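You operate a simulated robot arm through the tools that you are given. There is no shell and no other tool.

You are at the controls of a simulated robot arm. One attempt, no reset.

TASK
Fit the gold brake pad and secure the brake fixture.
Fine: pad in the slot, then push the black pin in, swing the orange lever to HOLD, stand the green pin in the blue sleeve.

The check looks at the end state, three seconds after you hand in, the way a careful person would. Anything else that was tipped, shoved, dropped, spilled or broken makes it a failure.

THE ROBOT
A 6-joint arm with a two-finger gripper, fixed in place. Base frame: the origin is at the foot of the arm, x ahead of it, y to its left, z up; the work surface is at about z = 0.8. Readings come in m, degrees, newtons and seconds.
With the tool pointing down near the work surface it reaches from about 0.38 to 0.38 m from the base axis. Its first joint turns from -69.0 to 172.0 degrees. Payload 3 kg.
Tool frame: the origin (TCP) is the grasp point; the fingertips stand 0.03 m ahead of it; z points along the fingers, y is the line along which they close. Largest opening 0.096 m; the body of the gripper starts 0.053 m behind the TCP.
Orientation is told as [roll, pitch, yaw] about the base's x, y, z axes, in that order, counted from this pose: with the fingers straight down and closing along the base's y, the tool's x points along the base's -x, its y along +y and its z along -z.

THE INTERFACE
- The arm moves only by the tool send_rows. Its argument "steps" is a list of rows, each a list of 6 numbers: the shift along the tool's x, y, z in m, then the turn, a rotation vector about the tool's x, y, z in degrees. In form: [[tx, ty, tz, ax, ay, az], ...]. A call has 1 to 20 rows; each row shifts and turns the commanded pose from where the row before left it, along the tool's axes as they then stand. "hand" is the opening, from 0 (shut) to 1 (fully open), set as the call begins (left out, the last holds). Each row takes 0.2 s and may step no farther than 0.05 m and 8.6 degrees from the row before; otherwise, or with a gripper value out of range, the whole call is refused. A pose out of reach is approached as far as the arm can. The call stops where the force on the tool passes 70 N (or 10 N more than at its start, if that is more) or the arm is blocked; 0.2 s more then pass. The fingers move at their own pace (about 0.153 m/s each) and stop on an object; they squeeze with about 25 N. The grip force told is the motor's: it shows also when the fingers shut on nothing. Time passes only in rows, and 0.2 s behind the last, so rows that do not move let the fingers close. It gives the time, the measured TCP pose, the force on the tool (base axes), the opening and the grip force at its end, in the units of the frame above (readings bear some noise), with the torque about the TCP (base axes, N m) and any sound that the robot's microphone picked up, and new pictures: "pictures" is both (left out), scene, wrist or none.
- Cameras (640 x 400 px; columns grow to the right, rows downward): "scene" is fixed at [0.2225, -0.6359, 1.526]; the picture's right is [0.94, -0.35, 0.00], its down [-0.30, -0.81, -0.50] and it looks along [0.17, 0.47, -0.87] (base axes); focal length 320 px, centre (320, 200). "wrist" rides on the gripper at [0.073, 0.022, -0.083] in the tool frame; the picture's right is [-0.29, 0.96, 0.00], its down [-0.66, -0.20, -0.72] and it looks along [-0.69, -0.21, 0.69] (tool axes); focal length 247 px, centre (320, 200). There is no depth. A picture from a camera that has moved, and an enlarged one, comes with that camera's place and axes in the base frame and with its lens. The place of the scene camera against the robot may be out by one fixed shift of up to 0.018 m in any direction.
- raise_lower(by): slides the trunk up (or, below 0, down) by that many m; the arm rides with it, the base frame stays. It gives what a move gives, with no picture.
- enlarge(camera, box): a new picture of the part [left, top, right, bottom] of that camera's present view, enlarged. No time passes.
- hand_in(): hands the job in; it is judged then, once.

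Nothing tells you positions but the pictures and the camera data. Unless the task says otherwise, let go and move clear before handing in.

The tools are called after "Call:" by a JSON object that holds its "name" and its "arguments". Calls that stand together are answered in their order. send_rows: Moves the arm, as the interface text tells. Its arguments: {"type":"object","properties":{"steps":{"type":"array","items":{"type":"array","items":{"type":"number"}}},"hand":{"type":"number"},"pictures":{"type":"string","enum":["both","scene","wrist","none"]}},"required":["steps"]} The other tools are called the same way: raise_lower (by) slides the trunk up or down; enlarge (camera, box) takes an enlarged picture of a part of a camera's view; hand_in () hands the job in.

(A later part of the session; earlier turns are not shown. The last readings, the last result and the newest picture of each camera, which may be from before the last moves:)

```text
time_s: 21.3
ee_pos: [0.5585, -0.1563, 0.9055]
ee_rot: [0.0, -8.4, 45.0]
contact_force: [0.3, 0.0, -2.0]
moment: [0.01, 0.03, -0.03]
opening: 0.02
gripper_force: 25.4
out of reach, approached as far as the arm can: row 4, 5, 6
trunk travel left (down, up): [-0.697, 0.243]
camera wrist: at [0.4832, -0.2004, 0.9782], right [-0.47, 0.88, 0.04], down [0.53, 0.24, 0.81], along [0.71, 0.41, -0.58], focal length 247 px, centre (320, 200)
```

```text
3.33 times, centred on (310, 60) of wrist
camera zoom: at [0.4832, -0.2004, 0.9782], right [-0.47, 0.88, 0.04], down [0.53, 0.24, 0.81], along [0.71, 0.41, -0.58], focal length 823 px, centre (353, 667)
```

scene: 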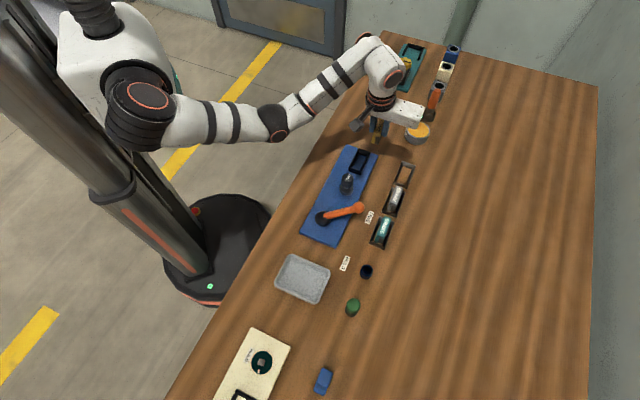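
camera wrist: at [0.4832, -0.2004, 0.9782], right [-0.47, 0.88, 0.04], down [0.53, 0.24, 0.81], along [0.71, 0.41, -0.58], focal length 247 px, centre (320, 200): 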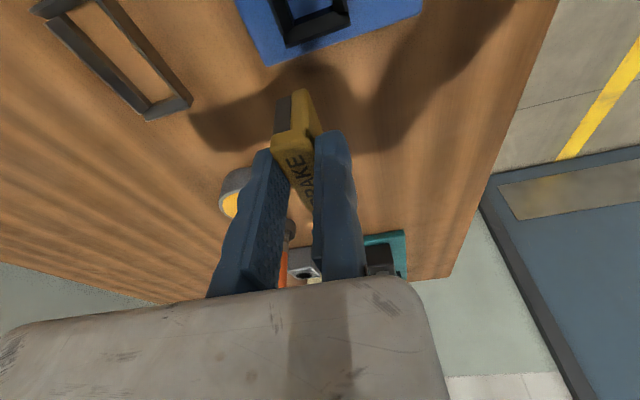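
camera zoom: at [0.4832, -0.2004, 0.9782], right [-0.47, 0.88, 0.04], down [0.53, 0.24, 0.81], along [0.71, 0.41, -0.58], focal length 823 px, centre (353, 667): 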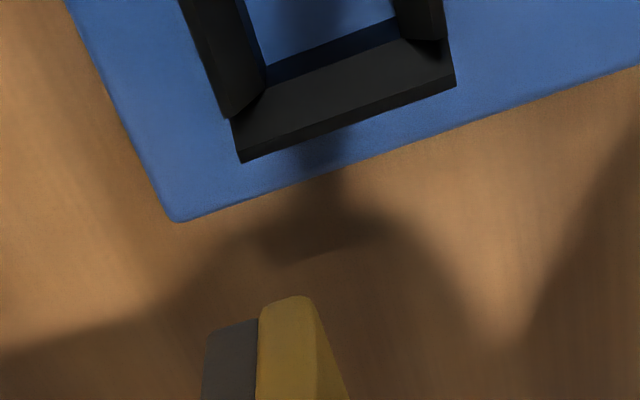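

The arm hit an inner reach limit at this trunk height and sagged 2 cm, but the pad is still held and clear of everything. I'll raise the trunk and lower the TCP within the arm, as in the starting geometry, which reached this radius.

Call:
{"name": "raise_lower", "arguments": {"by": 0.1}}

Call:
{"name": "send_rows", "arguments": {"steps": [[0.003, 0, 0.02, 0, 0, 0], [0.003, 0, 0.02, 0, 0, 0], [0.003, 0, 0.02, 0, 0, 0], [0, 0, 0, 0, 0, 0]]}}

Call:
{"name": "enlarge", "arguments": {"camera": "wrist", "box": [230, 0, 390, 120]}}

```text
time_s: 22.6
ee_pos: [0.5585, -0.1566, 1.006]
ee_rot: [0.0, -8.4, 45.0]
contact_force: [-0.1, 0.0, -1.6]
moment: [0.04, 0.03, 0.03]
opening: 0.0196
gripper_force: 25.1
trunk travel left (down, up): [-0.797, 0.143]
```

```text
time_s: 23.6
ee_pos: [0.5584, -0.1572, 0.9457]
ee_rot: [0.0, -8.5, 45.0]
contact_force: [0.1, -0.1, -2.9]
moment: [0.03, 0.02, -0.03]
opening: 0.0197
gripper_force: 24.7
trunk travel left (down, up): [-0.797, 0.143]
camera wrist: at [0.4828, -0.2009, 1.0167], right [-0.47, 0.88, 0.04], down [0.53, 0.24, 0.81], along [0.71, 0.41, -0.58], focal length 247 px, centre (320, 200)
```

scene: 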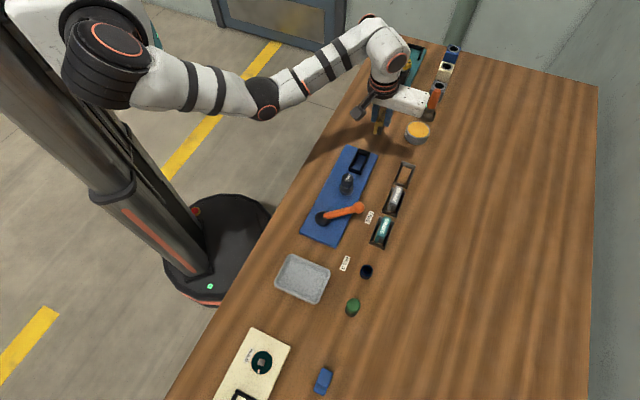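
wrist: 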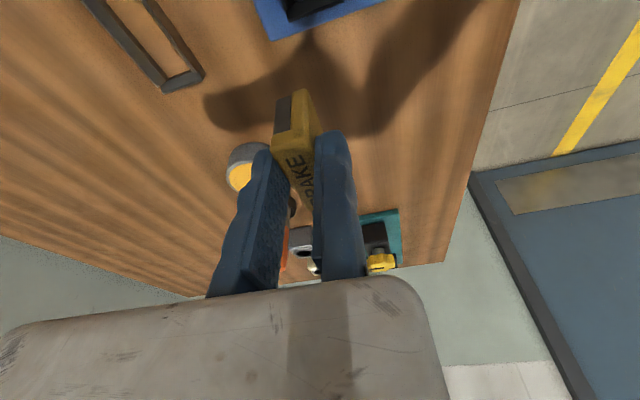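

```text
3.33 times, centred on (310, 60) of wrist
camera zoom: at [0.4828, -0.2009, 1.0167], right [-0.47, 0.88, 0.04], down [0.53, 0.24, 0.81], along [0.71, 0.41, -0.58], focal length 823 px, centre (353, 667)
```

zoom: 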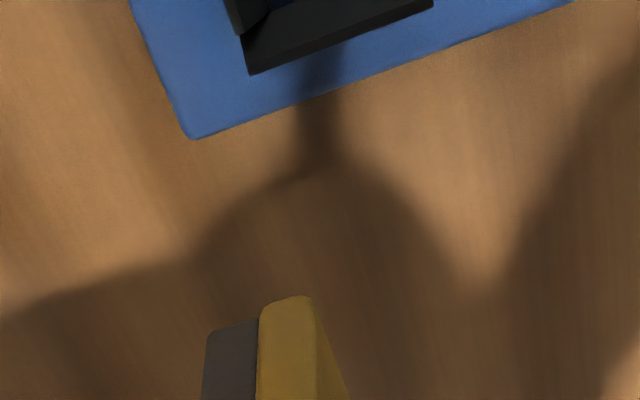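

Now at (0.558,-0.157,0.946) and feasible. Moving back toward the slot to view it.

Call:
{"name": "send_rows", "arguments": {"steps": [[0.0168, 0.0118, -0.0025, 0, 0, 0], [0.0168, 0.0118, -0.0025, 0, 0, 0], [0, 0, 0, 0, 0, 0]]}}

Call:
{"name": "enlarge", "arguments": {"camera": "wrist", "box": [230, 0, 430, 120]}}

```text
time_s: 24.4
ee_pos: [0.518, -0.1641, 0.9439]
ee_rot: [0.0, -8.5, 45.0]
contact_force: [-0.7, 0.7, -2.5]
moment: [0.03, 0.06, 0.03]
opening: 0.0197
gripper_force: 25.2
trunk travel left (down, up): [-0.797, 0.143]
camera wrist: at [0.4423, -0.2083, 1.016], right [-0.47, 0.88, 0.04], down [0.53, 0.24, 0.81], along [0.71, 0.4, -0.58], focal length 247 px, centre (320, 200)
```

scene: 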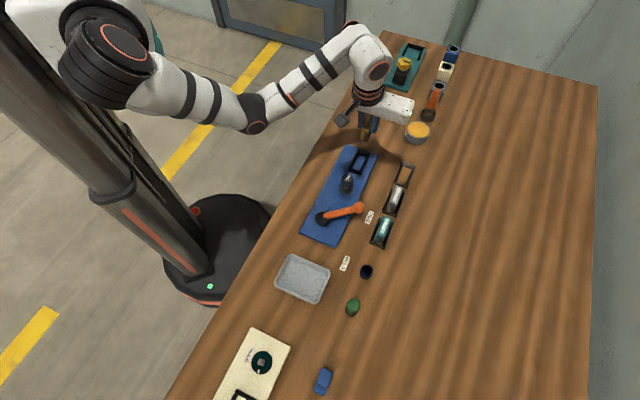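
wrist: 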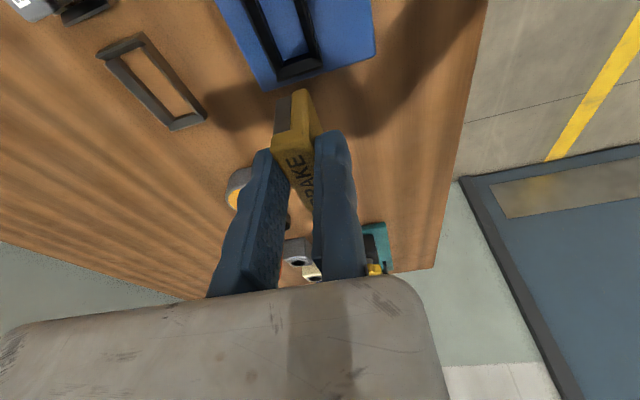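

```text
3.20 times, centred on (330, 60) of wrist
camera zoom: at [0.4423, -0.2083, 1.016], right [-0.47, 0.88, 0.04], down [0.53, 0.24, 0.81], along [0.71, 0.4, -0.58], focal length 790 px, centre (288, 648)
```

zoom: 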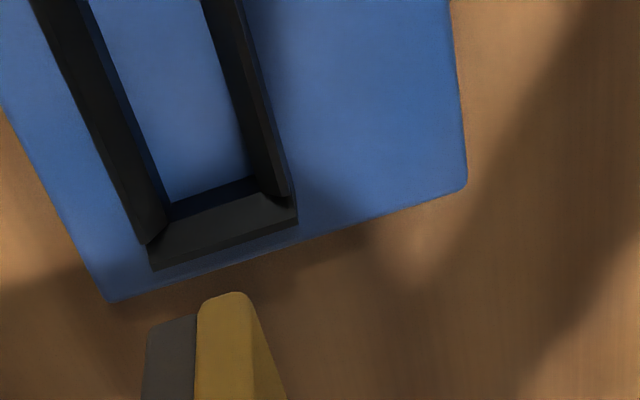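

The slot's throat comes out centred near s=0.2215, q=0.4947 (45° coordinates), about 58 × 22 mm; the held pad is about 56 × 20 mm and its near end is 13.5 mm behind the TCP. I'll move directly above the slot with the pad bottom about 25 mm over the rim and check.

Call:
{"name": "send_rows", "arguments": {"steps": [[0.0162, -0.0008, 0.01, 0, 0, 0], [0.0161, -0.0008, 0.01, 0, 0, 0], [0.0161, -0.0009, 0.0102, 0, 0, 0], [0, 0, 0, 0, 0, 0]]}}

Call:
{"name": "enlarge", "arguments": {"camera": "wrist", "box": [220, 0, 400, 150]}}

Call:
{"name": "enlarge", "arguments": {"camera": "scene", "box": [320, 110, 420, 190]}}

```text
time_s: 25.4
ee_pos: [0.4882, -0.197, 0.908]
ee_rot: [0.0, -8.4, 45.1]
contact_force: [1.0, -0.3, -2.0]
moment: [0.03, 0.03, 0.02]
opening: 0.0198
gripper_force: 25.1
trunk travel left (down, up): [-0.797, 0.143]
camera wrist: at [0.4139, -0.2404, 0.9803], right [-0.47, 0.88, 0.04], down [0.53, 0.24, 0.81], along [0.71, 0.41, -0.58], focal length 247 px, centre (320, 200)
```

scene: 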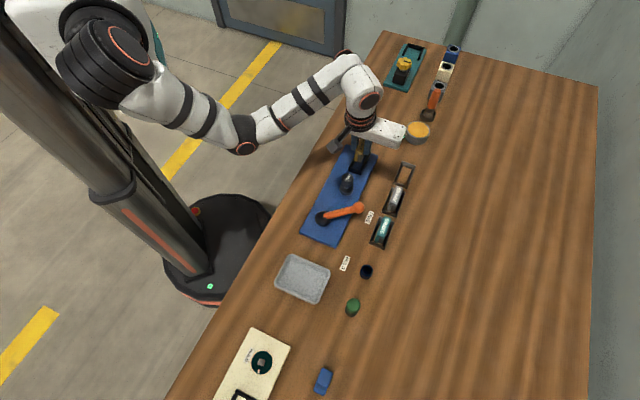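
wrist: 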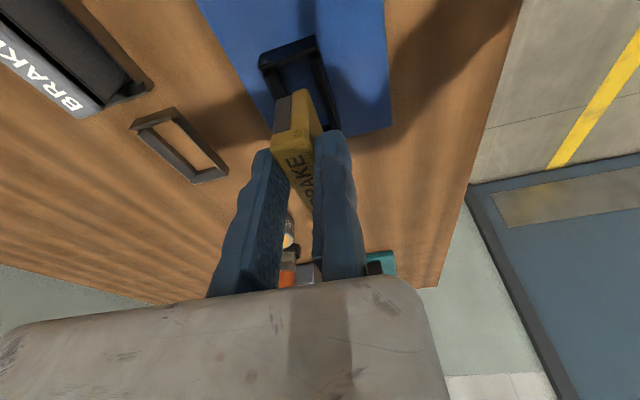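

```text
2.67 times, centred on (310, 75) of wrist
camera zoom: at [0.4139, -0.2404, 0.9803], right [-0.47, 0.88, 0.04], down [0.53, 0.24, 0.81], along [0.71, 0.41, -0.58], focal length 659 px, centre (347, 533)
```

zoom: 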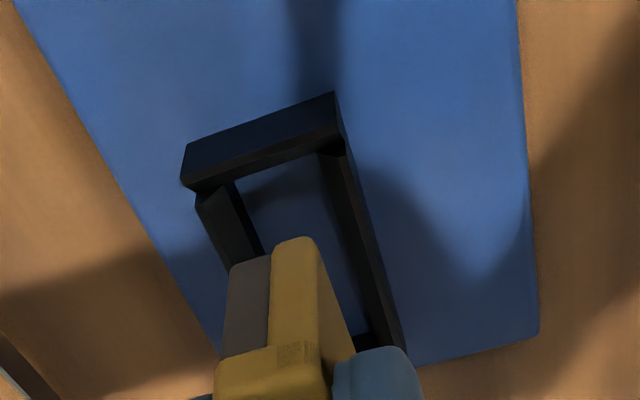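

```text
5.00 times, centred on (370, 150) of scene
camera zoom: at [0.2225, -0.6359, 1.526], right [0.94, -0.35, 0.0], down [-0.3, -0.81, -0.5], along [0.17, 0.47, -0.87], focal length 1598 px, centre (70, 450)
```

zoom: 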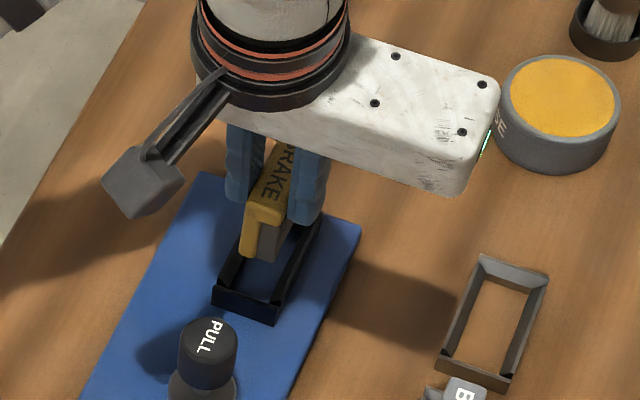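

The pad lines up with the slot within about a millimetre. Descending to just above the rim and checking again.

Call:
{"name": "send_rows", "arguments": {"steps": [[0.0006, -0.0003, 0.0105, 0, 0, 0], [0.0016, 0, 0.0103, 0, 0, 0], [0, 0, 0, 0, 0, 0]]}}

Call:
{"name": "enlarge", "arguments": {"camera": "wrist", "box": [220, 0, 400, 150]}}

Call:
{"name": "enlarge", "arguments": {"camera": "scene", "box": [330, 130, 390, 180]}}

```text
time_s: 26.2
ee_pos: [0.4904, -0.1959, 0.8876]
ee_rot: [0.0, -8.6, 45.0]
contact_force: [0.2, -0.3, -2.8]
moment: [-0.04, 0.03, -0.01]
opening: 0.0197
gripper_force: 25.1
trunk travel left (down, up): [-0.797, 0.143]
camera wrist: at [0.4152, -0.2398, 0.9594], right [-0.47, 0.88, 0.04], down [0.53, 0.24, 0.81], along [0.71, 0.41, -0.58], focal length 247 px, centre (320, 200)
```

scene: 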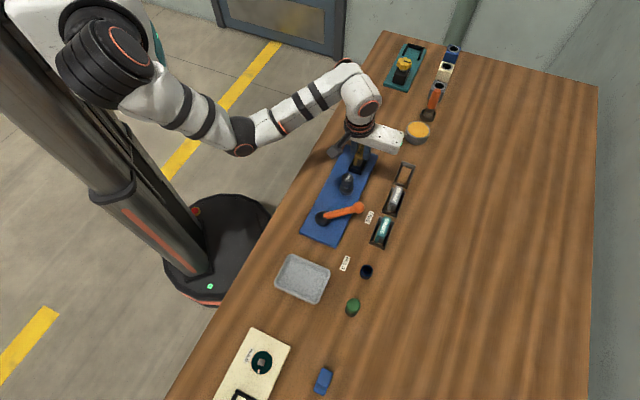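
wrist: 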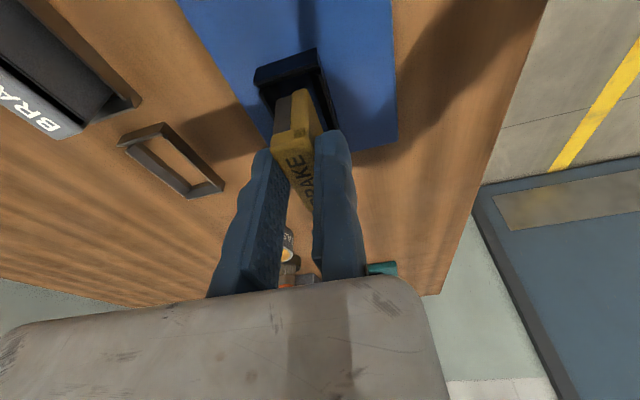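

```text
2.67 times, centred on (310, 75) of wrist
camera zoom: at [0.4152, -0.2398, 0.9594], right [-0.47, 0.88, 0.04], down [0.53, 0.24, 0.81], along [0.71, 0.41, -0.58], focal length 659 px, centre (347, 533)
```

zoom: 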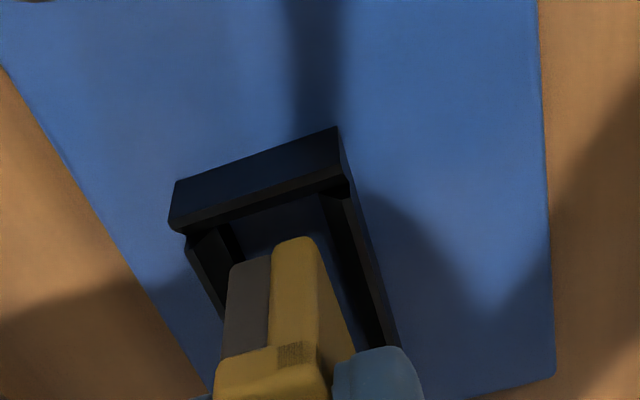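

```text
8.00 times, centred on (360, 155) of scene
camera zoom: at [0.2225, -0.6359, 1.526], right [0.94, -0.35, 0.0], down [-0.3, -0.81, -0.5], along [0.17, 0.47, -0.87], focal length 2557 px, centre (0, 560)
```

zoom: 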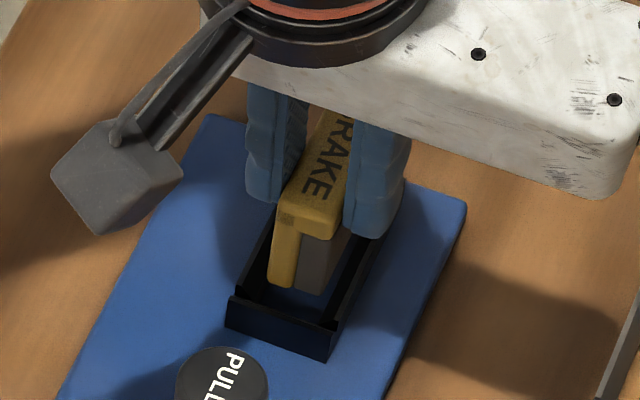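

The pad is right over the slot opening in both views. Lowering gently into it, watching the force.

Call:
{"name": "send_rows", "arguments": {"steps": [[0.0006, -0.0003, 0.004, 0, 0, 0], [0.0006, 0, 0.004, 0, 0, 0], [0, 0, 0, 0, 0, 0]]}}

Call:
{"name": "enlarge", "arguments": {"camera": "wrist", "box": [220, 0, 400, 150]}}

Call:
{"name": "enlarge", "arguments": {"camera": "scene", "box": [330, 130, 390, 180]}}

```text
time_s: 27.0
ee_pos: [0.4905, -0.1967, 0.8799]
ee_rot: [0.0, -8.4, 45.0]
contact_force: [-0.3, -0.5, -1.3]
moment: [0.02, 0.03, -0.01]
opening: 0.0196
gripper_force: 25.2
trunk travel left (down, up): [-0.797, 0.143]
camera wrist: at [0.4147, -0.2403, 0.9516], right [-0.47, 0.88, 0.04], down [0.53, 0.24, 0.81], along [0.71, 0.41, -0.58], focal length 247 px, centre (320, 200)
```

scene: 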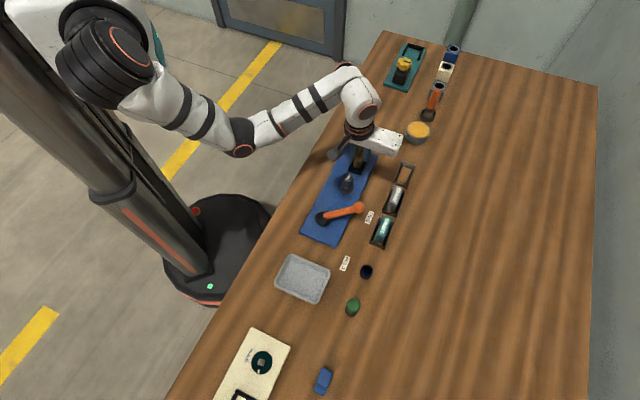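
wrist: 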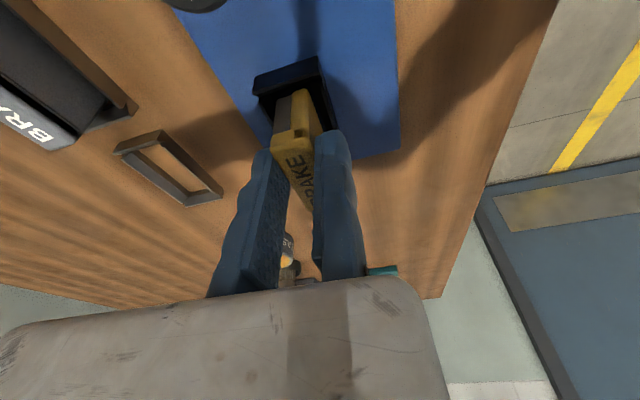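

```text
2.67 times, centred on (310, 75) of wrist
camera zoom: at [0.4147, -0.2403, 0.9516], right [-0.47, 0.88, 0.04], down [0.53, 0.24, 0.81], along [0.71, 0.41, -0.58], focal length 659 px, centre (347, 533)
```

zoom: 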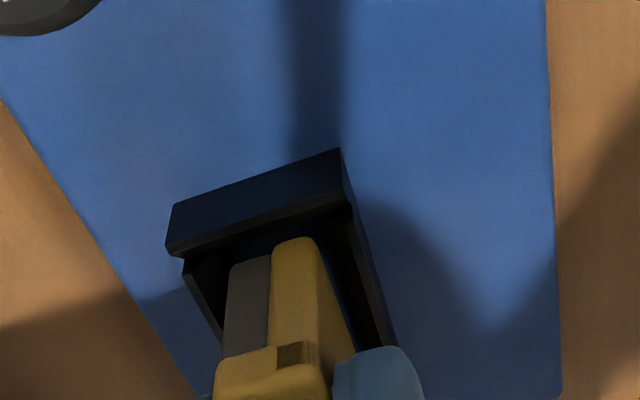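

```text
8.00 times, centred on (360, 155) of scene
camera zoom: at [0.2225, -0.6359, 1.526], right [0.94, -0.35, 0.0], down [-0.3, -0.81, -0.5], along [0.17, 0.47, -0.87], focal length 2557 px, centre (0, 560)
```

zoom: 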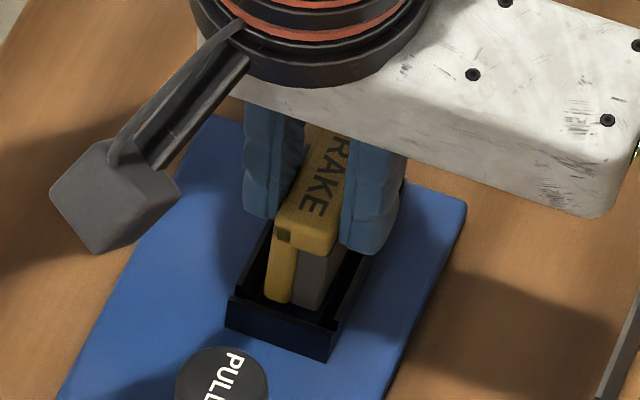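

No contact yet, and the pad is entering the slot mouth. Continuing down.

Call:
{"name": "send_rows", "arguments": {"steps": [[0.0006, -0.0004, 0.004, 0, 0, 0], [0.0004, 0, 0.003, 0, 0, 0], [0, 0, 0, 0, 0, 0]]}}

Call:
{"name": "enlarge", "arguments": {"camera": "wrist", "box": [220, 0, 400, 150]}}

Call:
{"name": "enlarge", "arguments": {"camera": "scene", "box": [330, 130, 390, 180]}}

```text
time_s: 27.8
ee_pos: [0.4893, -0.1957, 0.8728]
ee_rot: [0.0, -8.3, 45.0]
contact_force: [0.4, -0.5, -2.2]
moment: [0.05, 0.06, 0.0]
opening: 0.0197
gripper_force: 24.9
trunk travel left (down, up): [-0.797, 0.143]
camera wrist: at [0.4145, -0.2404, 0.9452], right [-0.47, 0.88, 0.04], down [0.53, 0.24, 0.81], along [0.71, 0.41, -0.58], focal length 247 px, centre (320, 200)
```

scene: 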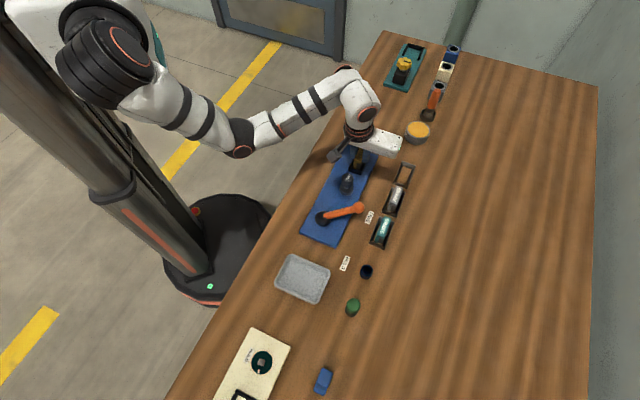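
wrist: 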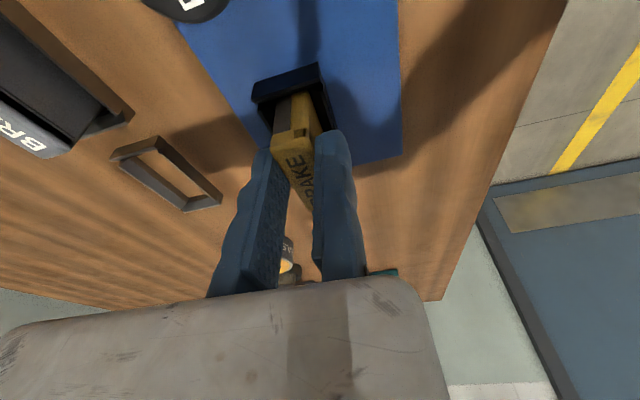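

```text
2.67 times, centred on (310, 75) of wrist
camera zoom: at [0.4145, -0.2404, 0.9452], right [-0.47, 0.88, 0.04], down [0.53, 0.24, 0.81], along [0.71, 0.41, -0.58], focal length 659 px, centre (347, 533)
```

zoom: 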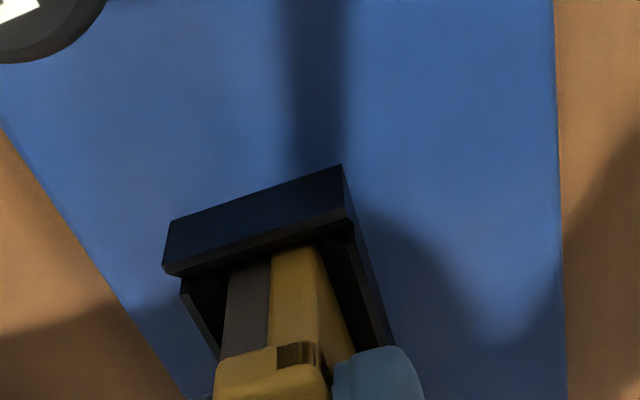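

```text
8.00 times, centred on (360, 155) of scene
camera zoom: at [0.2225, -0.6359, 1.526], right [0.94, -0.35, 0.0], down [-0.3, -0.81, -0.5], along [0.17, 0.47, -0.87], focal length 2557 px, centre (0, 560)
```

zoom: 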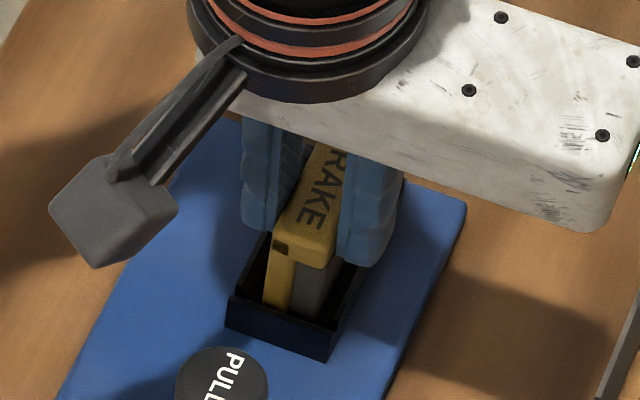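

Going well: the pad is well inside the slot mouth with still no contact. Continuing down to the floor in small steps.

Call:
{"name": "send_rows", "arguments": {"steps": [[0.0004, 0, 0.003, 0, 0, 0], [0.0003, 0, 0.002, 0, 0, 0], [0, 0, 0, 0, 0, 0]], "pictures": "none"}}

Call:
{"name": "enlarge", "arguments": {"camera": "wrist", "box": [220, 0, 400, 150]}}

Call:
{"name": "enlarge", "arguments": {"camera": "scene", "box": [330, 130, 390, 180]}}

```text
time_s: 28.6
ee_pos: [0.49, -0.1963, 0.8699]
ee_rot: [-0.2, -8.4, 45.0]
contact_force: [0.9, -1.6, 6.0]
moment: [-0.21, -0.04, 0.04]
opening: 0.0196
gripper_force: 24.7
trunk travel left (down, up): [-0.797, 0.143]
```

```text
2.67 times, centred on (310, 75) of wrist
camera zoom: at [0.4144, -0.2401, 0.9408], right [-0.47, 0.88, 0.04], down [0.53, 0.24, 0.81], along [0.71, 0.4, -0.58], focal length 659 px, centre (347, 533)
```

zoom: 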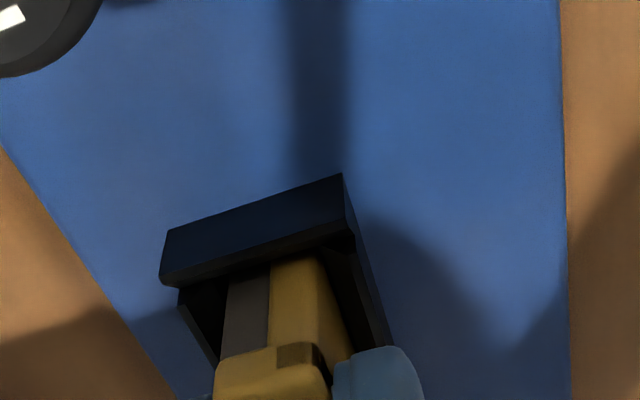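

```text
8.00 times, centred on (360, 155) of scene
camera zoom: at [0.2225, -0.6359, 1.526], right [0.94, -0.35, 0.0], down [-0.3, -0.81, -0.5], along [0.17, 0.47, -0.87], focal length 2557 px, centre (0, 560)
```

zoom: 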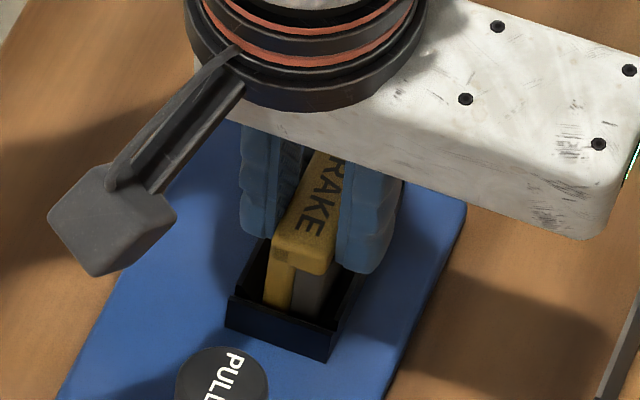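

Contact appeared at about the height where the pad bottom should meet the plate. I'll press 1.5 mm more to tell floor contact from an edge catch.

Call:
{"name": "send_rows", "arguments": {"steps": [[0.0002, 0, 0.0015, 0, 0, 0], [0, 0, 0, 0, 0, 0]], "pictures": "none"}}

```text
time_s: 29.2
ee_pos: [0.4898, -0.1963, 0.8689]
ee_rot: [-0.5, -8.8, 45.1]
contact_force: [5.3, -4.6, 19.6]
moment: [-0.24, -0.28, -0.02]
opening: 0.0199
gripper_force: 25.1
trunk travel left (down, up): [-0.797, 0.143]
```

The lateral reaction pushes toward +e2, so the robot-side edge may be catching. I'll back off slightly, shift 1 mm toward +e2, and press again.

Call:
{"name": "send_rows", "arguments": {"steps": [[-0.0005, 0, -0.003, 0, 0, 0], [0, -0.001, 0, 0, 0, 0], [0, 0, 0, 0, 0, 0]], "pictures": "none"}}

Call:
{"name": "send_rows", "arguments": {"steps": [[0.0003, 0, 0.002, 0, 0, 0], [0.0002, 0, 0.001, 0, 0, 0], [0, 0, 0, 0, 0, 0]], "pictures": "none"}}

Call:
{"name": "enlarge", "arguments": {"camera": "wrist", "box": [260, 60, 360, 150]}}

Call:
{"name": "enlarge", "arguments": {"camera": "scene", "box": [340, 145, 380, 180]}}

```text
time_s: 30.0
ee_pos: [0.4881, -0.1954, 0.869]
ee_rot: [0.1, -8.5, 45.1]
contact_force: [-1.2, 1.7, 3.1]
moment: [0.2, -0.16, 0.05]
opening: 0.0199
gripper_force: 24.8
trunk travel left (down, up): [-0.797, 0.143]
```

```text
time_s: 30.8
ee_pos: [0.4893, -0.1973, 0.8689]
ee_rot: [-0.5, -8.6, 44.9]
contact_force: [1.0, 0.0, 17.8]
moment: [-0.19, 0.0, 0.0]
opening: 0.0195
gripper_force: 24.9
trunk travel left (down, up): [-0.797, 0.143]
```

```text
4.44 times, centred on (310, 105) of wrist
camera zoom: at [0.4135, -0.2399, 0.9403], right [-0.47, 0.88, 0.04], down [0.53, 0.25, 0.81], along [0.71, 0.4, -0.58], focal length 1098 px, centre (364, 622)
```

zoom: 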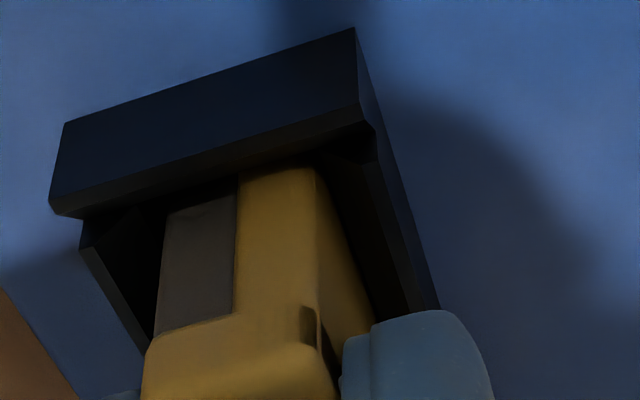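

```text
11.43 times, centred on (360, 162) of scene
camera zoom: at [0.2225, -0.6359, 1.526], right [0.94, -0.35, 0.0], down [-0.3, -0.81, -0.5], along [0.17, 0.47, -0.87], focal length 3653 px, centre (-137, 629)
```

zoom: 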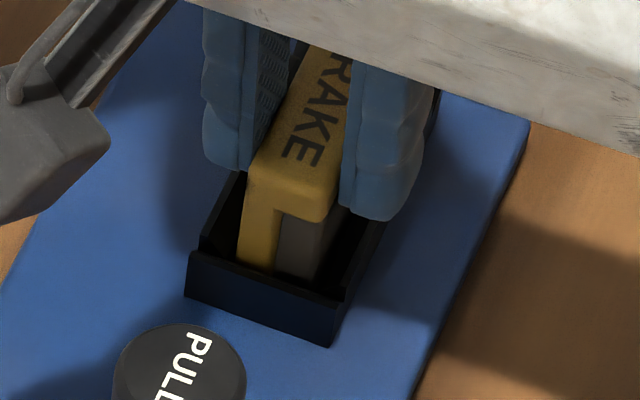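

The reaction is now purely vertical and centred under the pad, so it is resting on the plate inside the slot. Relaxing the pressure and opening the jaw.

Call:
{"name": "send_rows", "arguments": {"steps": [[-0.0002, 0, -0.0015, 0, 0, 0], [0, 0, 0, 0, 0, 0]], "pictures": "none"}}

Call:
{"name": "send_rows", "arguments": {"steps": [[0, 0, 0, 0, 0, 0], [0, 0, 0, 0, 0, 0]], "hand": 0.4}}

Call:
{"name": "enlarge", "arguments": {"camera": "wrist", "box": [220, 40, 360, 150]}}

Call:
{"name": "enlarge", "arguments": {"camera": "scene", "box": [340, 145, 380, 180]}}

```text
time_s: 31.4
ee_pos: [0.49, -0.1966, 0.8682]
ee_rot: [-0.1, -8.6, 44.9]
contact_force: [-1.1, -0.8, 13.0]
moment: [0.18, -0.43, -0.02]
opening: 0.0197
gripper_force: 24.4
trunk travel left (down, up): [-0.797, 0.143]
```

```text
time_s: 32.0
ee_pos: [0.4913, -0.1955, 0.8673]
ee_rot: [0.0, -8.3, 44.9]
contact_force: [-0.2, 0.0, 0.2]
moment: [0.01, 0.0, -0.01]
opening: 0.0384
gripper_force: 0.0
trunk travel left (down, up): [-0.797, 0.143]
camera wrist: at [0.4154, -0.2403, 0.9394], right [-0.47, 0.88, 0.04], down [0.53, 0.24, 0.81], along [0.71, 0.41, -0.58], focal length 247 px, centre (320, 200)
```

scene: 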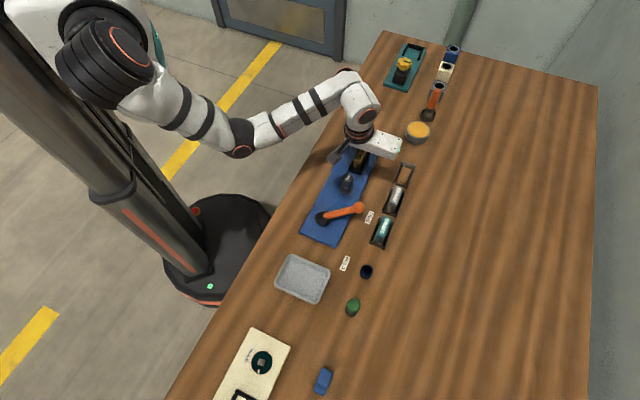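
wrist: 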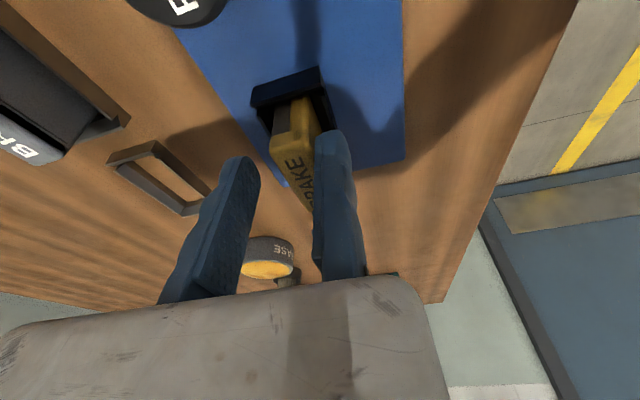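

```text
3.64 times, centred on (290, 95) of wrist
camera zoom: at [0.4154, -0.2403, 0.9394], right [-0.47, 0.88, 0.04], down [0.53, 0.24, 0.81], along [0.71, 0.41, -0.58], focal length 898 px, centre (429, 582)
```

zoom: 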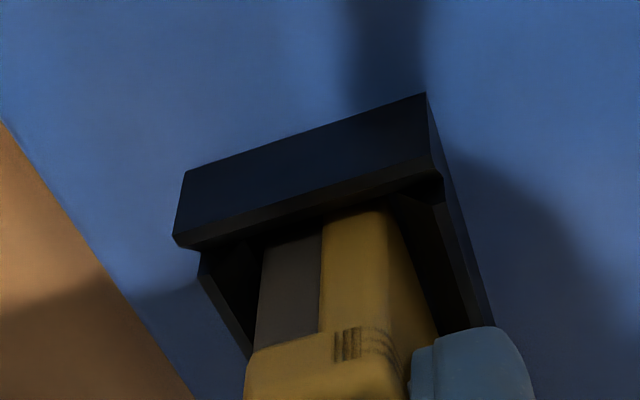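

```text
11.43 times, centred on (360, 162) of scene
camera zoom: at [0.2225, -0.6359, 1.526], right [0.94, -0.35, 0.0], down [-0.3, -0.81, -0.5], along [0.17, 0.47, -0.87], focal length 3653 px, centre (-137, 629)
```

zoom: 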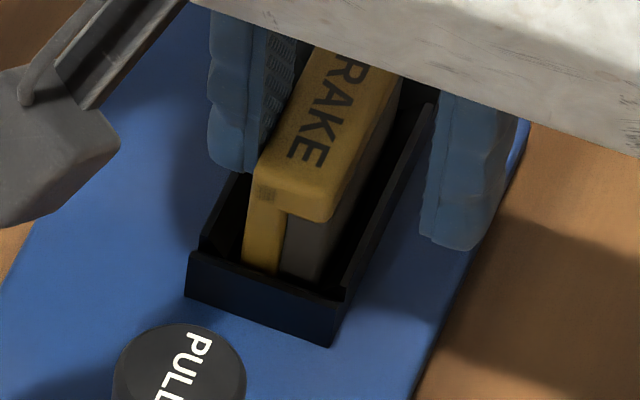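

The pad stands free in the slot. I'll back the fixed finger away, rise, and look at how it sits.

Call:
{"name": "send_rows", "arguments": {"steps": [[0, 0.004, 0, 0, 0, 0], [0, 0.004, 0, 0, 0, 0], [-0.003, 0, -0.02, 0, 0, 0], [-0.006, 0, -0.04, 0, 0, 0], [-0.02, 0, 0.003, 0, 0, 0], [-0.02, 0, 0.003, 0, 0, 0], [0, 0, 0, 0, 0, 0]]}}

Call:
{"name": "enlarge", "arguments": {"camera": "wrist", "box": [200, 0, 380, 140]}}

Call:
{"name": "enlarge", "arguments": {"camera": "scene", "box": [330, 140, 390, 190]}}

```text
time_s: 33.6
ee_pos: [0.5145, -0.1635, 0.9302]
ee_rot: [-0.1, -8.5, 45.0]
contact_force: [-0.3, -0.8, 0.0]
moment: [0.01, -0.03, 0.0]
opening: 0.0383
gripper_force: 0.0
trunk travel left (down, up): [-0.797, 0.143]
camera wrist: at [0.4393, -0.207, 1.0011], right [-0.47, 0.88, 0.04], down [0.53, 0.24, 0.81], along [0.71, 0.4, -0.58], focal length 247 px, centre (320, 200)
```

scene: 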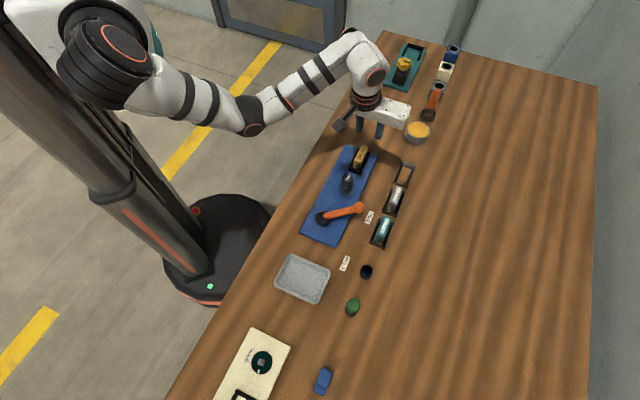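
wrist: 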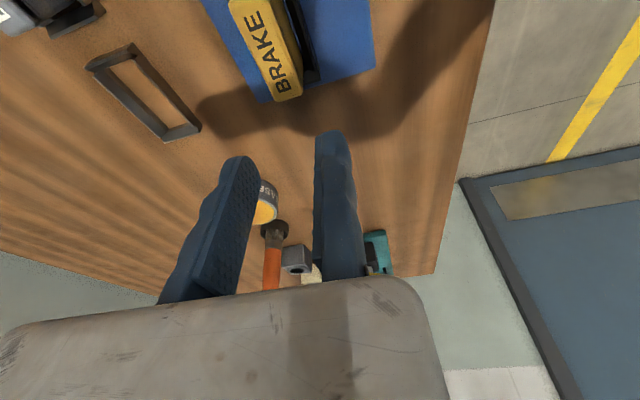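

```text
2.86 times, centred on (290, 70) of wrist
camera zoom: at [0.4393, -0.207, 1.0011], right [-0.47, 0.88, 0.04], down [0.53, 0.24, 0.81], along [0.71, 0.4, -0.58], focal length 706 px, centre (406, 571)
```

zoom: 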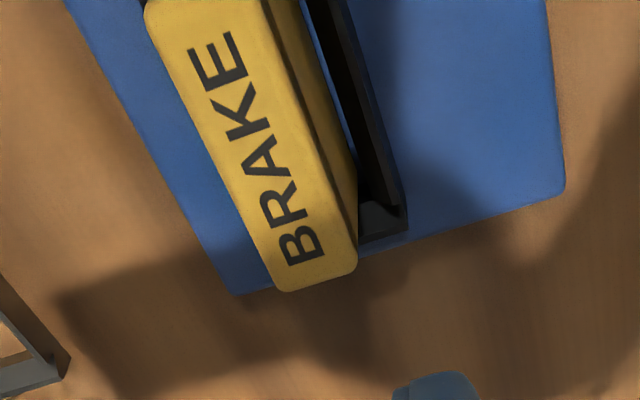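

```text
8.00 times, centred on (360, 165) of scene
camera zoom: at [0.2225, -0.6359, 1.526], right [0.94, -0.35, 0.0], down [-0.3, -0.81, -0.5], along [0.17, 0.47, -0.87], focal length 2557 px, centre (0, 480)
```

zoom: 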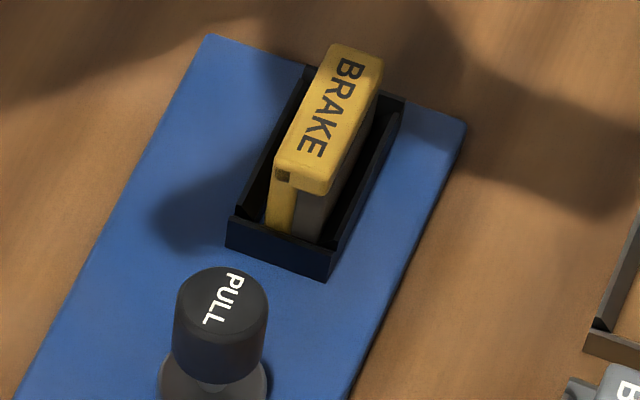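

The pad sits upright in the slot (top corners agree with z≈0.846, yaw within about 1.4°, centred). Next is the PULL pin: I'll remove the tilt, shut the fingers and move to where the wrist camera sees the knob.

Call:
{"name": "send_rows", "arguments": {"steps": [[0, 0, -0.02, 0, 8.5, 0], [0.026, -0.005, -0.005, 0, 0, 0], [0.026, -0.005, -0.005, 0, 0, 0], [0.024, -0.004, 0, 0, 0, 0], [0, 0, 0, 0, 0, 0]], "hand": 0}}

Call:
{"name": "enlarge", "arguments": {"camera": "wrist", "box": [220, 0, 420, 150]}}

Call:
{"name": "enlarge", "arguments": {"camera": "scene", "box": [310, 150, 390, 210]}}

```text
time_s: 34.8
ee_pos: [0.5029, -0.2262, 0.9265]
ee_rot: [-0.1, 0.0, 45.1]
contact_force: [-0.5, -0.5, -1.0]
moment: [-0.02, 0.05, -0.03]
opening: 0.0
gripper_force: 25.1
out of reach, approached as far as the arm can: row 1, 2, 3, 4
trunk travel left (down, up): [-0.797, 0.143]
camera wrist: at [0.4346, -0.2623, 1.01], right [-0.47, 0.88, 0.0], down [0.61, 0.33, 0.72], along [0.64, 0.34, -0.69], focal length 247 px, centre (320, 200)
```

scene: 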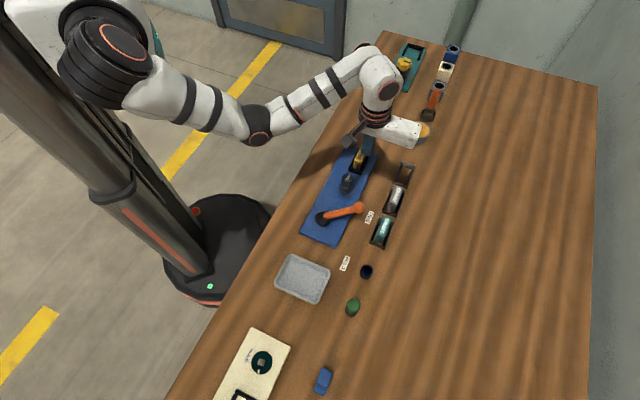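
wrist: 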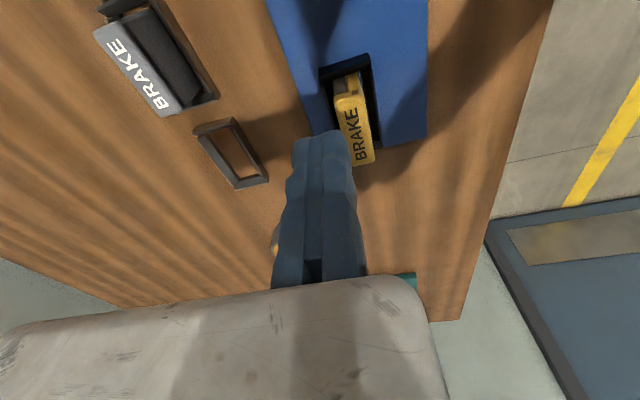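

```text
2.67 times, centred on (320, 75) of wrist
camera zoom: at [0.4346, -0.2623, 1.01], right [-0.47, 0.88, 0.0], down [0.61, 0.33, 0.72], along [0.64, 0.34, -0.69], focal length 659 px, centre (320, 533)
```

zoom: 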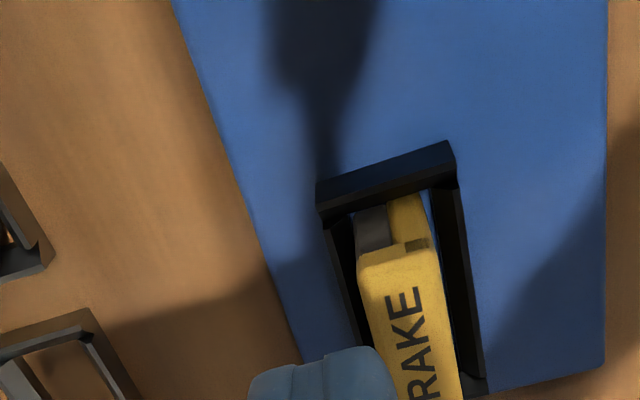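

```text
6.67 times, centred on (350, 180) of scene
camera zoom: at [0.2225, -0.6359, 1.526], right [0.94, -0.35, 0.0], down [-0.3, -0.81, -0.5], along [0.17, 0.47, -0.87], focal length 2131 px, centre (120, 333)
```

zoom: 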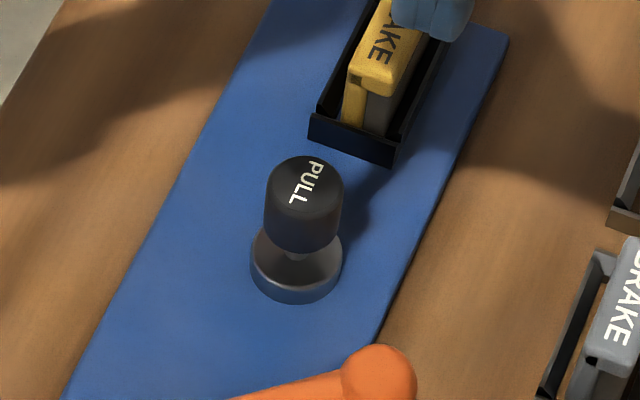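

The inner limit again: this radius needs the TCP lower relative to the shoulder. I'll raise the trunk 6.5 cm, then lower the TCP in the arm and move over toward the knob.

Call:
{"name": "raise_lower", "arguments": {"by": 0.065}}

Call:
{"name": "send_rows", "arguments": {"steps": [[0, 0, 0.02, 0, 0, 0], [0, 0, 0.02, 0, 0, 0], [0.01, 0, 0, 0, 0, 0], [0.01, 0.005, 0, 0, 0, 0], [0.01, 0.005, 0, 0, 0, 0], [0, 0, 0, 0, 0, 0]]}}

Call:
{"name": "enlarge", "arguments": {"camera": "wrist", "box": [220, 0, 420, 150]}}

```text
time_s: 35.9
ee_pos: [0.5026, -0.2266, 0.9915]
ee_rot: [-0.1, 0.1, 45.0]
contact_force: [0.4, 0.1, 0.2]
moment: [-0.03, 0.0, 0.0]
opening: 0.0
gripper_force: 25.1
trunk travel left (down, up): [-0.862, 0.078]
```

```text
time_s: 37.3
ee_pos: [0.4753, -0.2398, 0.9499]
ee_rot: [-0.1, -0.1, 45.0]
contact_force: [0.7, 1.1, 0.2]
moment: [0.0, 0.0, 0.0]
opening: 0.0001
gripper_force: 25.0
trunk travel left (down, up): [-0.862, 0.078]
camera wrist: at [0.407, -0.2764, 1.0349], right [-0.47, 0.88, 0.0], down [0.61, 0.32, 0.72], along [0.64, 0.34, -0.69], focal length 247 px, centre (320, 200)
```

scene: 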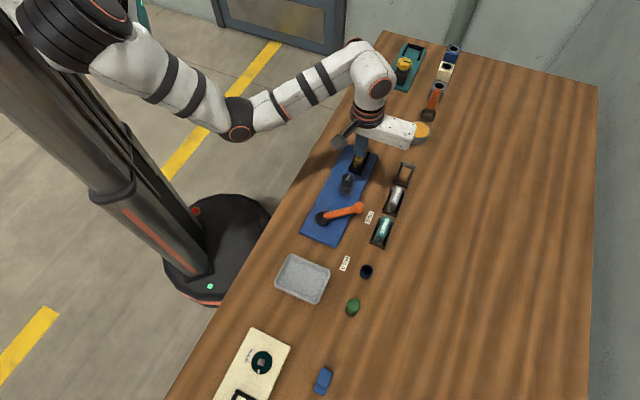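
wrist: 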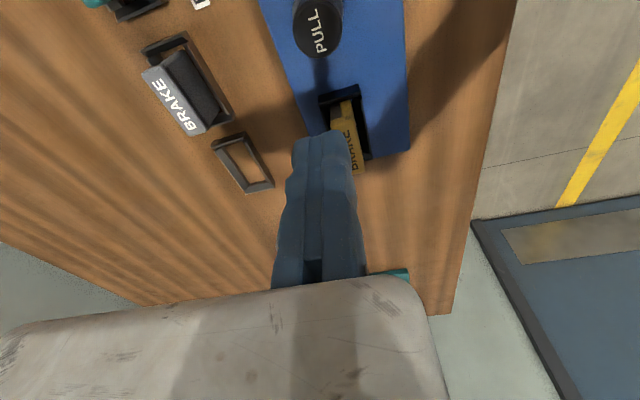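

```text
2.67 times, centred on (320, 75) of wrist
camera zoom: at [0.407, -0.2764, 1.0349], right [-0.47, 0.88, 0.0], down [0.61, 0.32, 0.72], along [0.64, 0.34, -0.69], focal length 659 px, centre (320, 533)
```

zoom: 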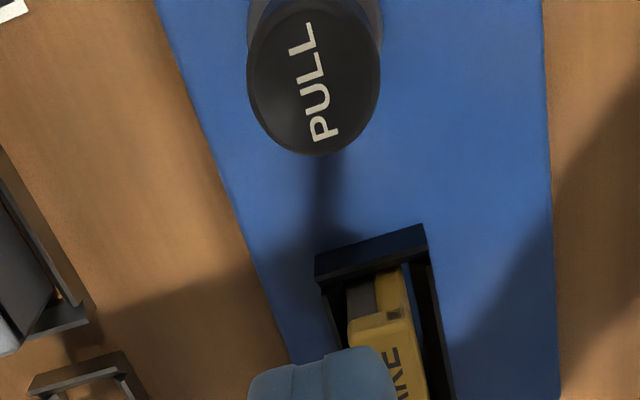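

The knob's top is at about s=0.125, q=0.494 and z≈0.868. Moving directly over it, then trunk down to just above.

Call:
{"name": "send_rows", "arguments": {"steps": [[0.021, 0.006, 0, 0, 0, 0], [0.0205, 0.0057, 0, 0, 0, 0], [0, 0, 0, 0, 0, 0]], "pictures": "none"}}

Call:
{"name": "raise_lower", "arguments": {"by": -0.04}}

Call:
{"name": "send_rows", "arguments": {"steps": [[0, 0, 0, 0, 0, 0]]}}

Call:
{"name": "enlarge", "arguments": {"camera": "scene", "box": [310, 140, 390, 200]}}

Call:
{"name": "enlarge", "arguments": {"camera": "wrist", "box": [240, 80, 400, 200]}}

```text
time_s: 38.1
ee_pos: [0.4371, -0.2615, 0.9484]
ee_rot: [-0.2, 0.1, 45.0]
contact_force: [0.6, 0.6, 0.2]
moment: [0.01, -0.03, -0.01]
opening: 0.0001
gripper_force: 25.4
out of reach, approached as far as the arm can: row 2
trunk travel left (down, up): [-0.862, 0.078]
```

```text
time_s: 38.9
ee_pos: [0.4363, -0.2625, 0.9088]
ee_rot: [-0.2, -0.1, 45.0]
contact_force: [-0.4, 0.2, 0.8]
moment: [0.02, 0.01, -0.01]
opening: 0.0
gripper_force: 25.1
trunk travel left (down, up): [-0.822, 0.118]
```

```text
time_s: 39.3
ee_pos: [0.4369, -0.2623, 0.9085]
ee_rot: [-0.2, -0.1, 44.9]
contact_force: [0.6, -0.1, -0.7]
moment: [0.02, -0.01, 0.02]
opening: 0.0001
gripper_force: 24.9
trunk travel left (down, up): [-0.822, 0.118]
camera wrist: at [0.3695, -0.2978, 0.9918], right [-0.47, 0.88, 0.0], down [0.61, 0.33, 0.72], along [0.64, 0.34, -0.69], focal length 247 px, centre (320, 200)
```

scene: 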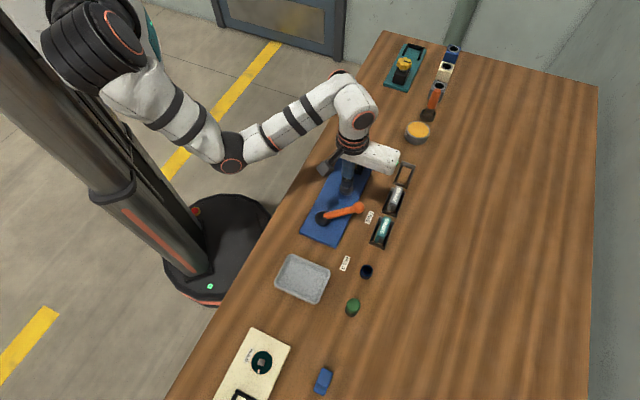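
wrist: 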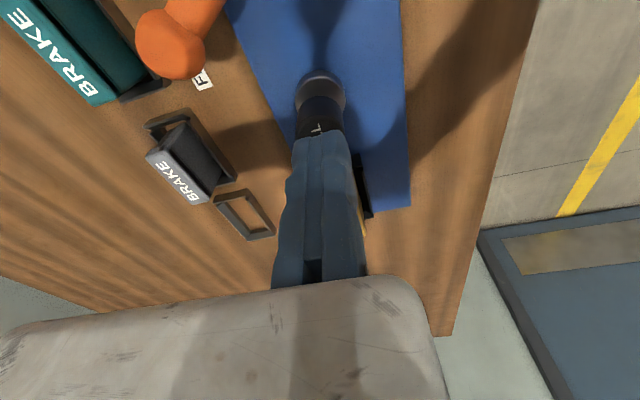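

```text
6.67 times, centred on (350, 170) of scene
camera zoom: at [0.2225, -0.6359, 1.526], right [0.94, -0.35, 0.0], down [-0.3, -0.81, -0.5], along [0.17, 0.47, -0.87], focal length 2131 px, centre (120, 400)
```

zoom: 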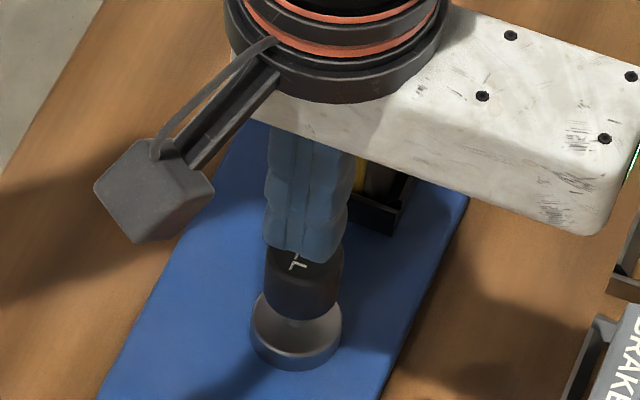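

```text
3.33 times, centred on (320, 140) of wrist
camera zoom: at [0.3695, -0.2978, 0.9918], right [-0.47, 0.88, 0.0], down [0.61, 0.33, 0.72], along [0.64, 0.34, -0.69], focal length 823 px, centre (320, 400)
```

zoom: 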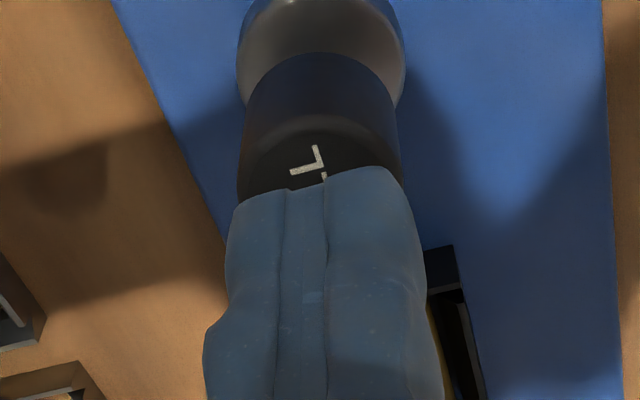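

The fingertips are centred over the knob, about 1 cm above it. Pressing down in small steps.

Call:
{"name": "send_rows", "arguments": {"steps": [[0, 0, 0.004, 0, 0, 0], [0, 0, 0.004, 0, 0, 0], [0, 0, 0.003, 0, 0, 0], [0, 0, 0, 0, 0, 0]], "pictures": "none"}}

Call:
{"name": "send_rows", "arguments": {"steps": [[0, 0, 0.003, 0, 0, 0], [0, 0, 0.003, 0, 0, 0], [0, 0, 0, 0, 0, 0]], "pictures": "none"}}

Call:
{"name": "enlarge", "arguments": {"camera": "scene", "box": [310, 140, 390, 200]}}

```text
time_s: 40.3
ee_pos: [0.4356, -0.2621, 0.8985]
ee_rot: [-0.1, -0.1, 45.0]
contact_force: [-0.3, -0.1, 0.9]
moment: [-0.01, 0.02, -0.01]
opening: 0.0001
gripper_force: 24.9
trunk travel left (down, up): [-0.822, 0.118]
```

```text
time_s: 41.1
ee_pos: [0.4362, -0.2611, 0.8916]
ee_rot: [-0.2, 0.1, 45.0]
contact_force: [-0.4, -1.1, 0.4]
moment: [-0.01, 0.02, 0.06]
opening: 0.0
gripper_force: 25.2
trunk travel left (down, up): [-0.822, 0.118]
```

```text
6.67 times, centred on (350, 170) of scene
camera zoom: at [0.2225, -0.6359, 1.526], right [0.94, -0.35, 0.0], down [-0.3, -0.81, -0.5], along [0.17, 0.47, -0.87], focal length 2131 px, centre (120, 400)
```

zoom: 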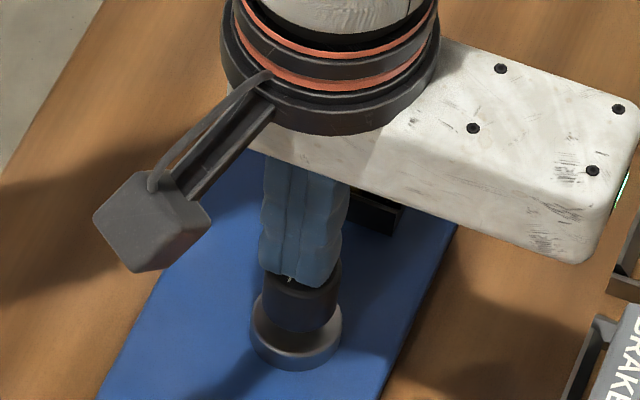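

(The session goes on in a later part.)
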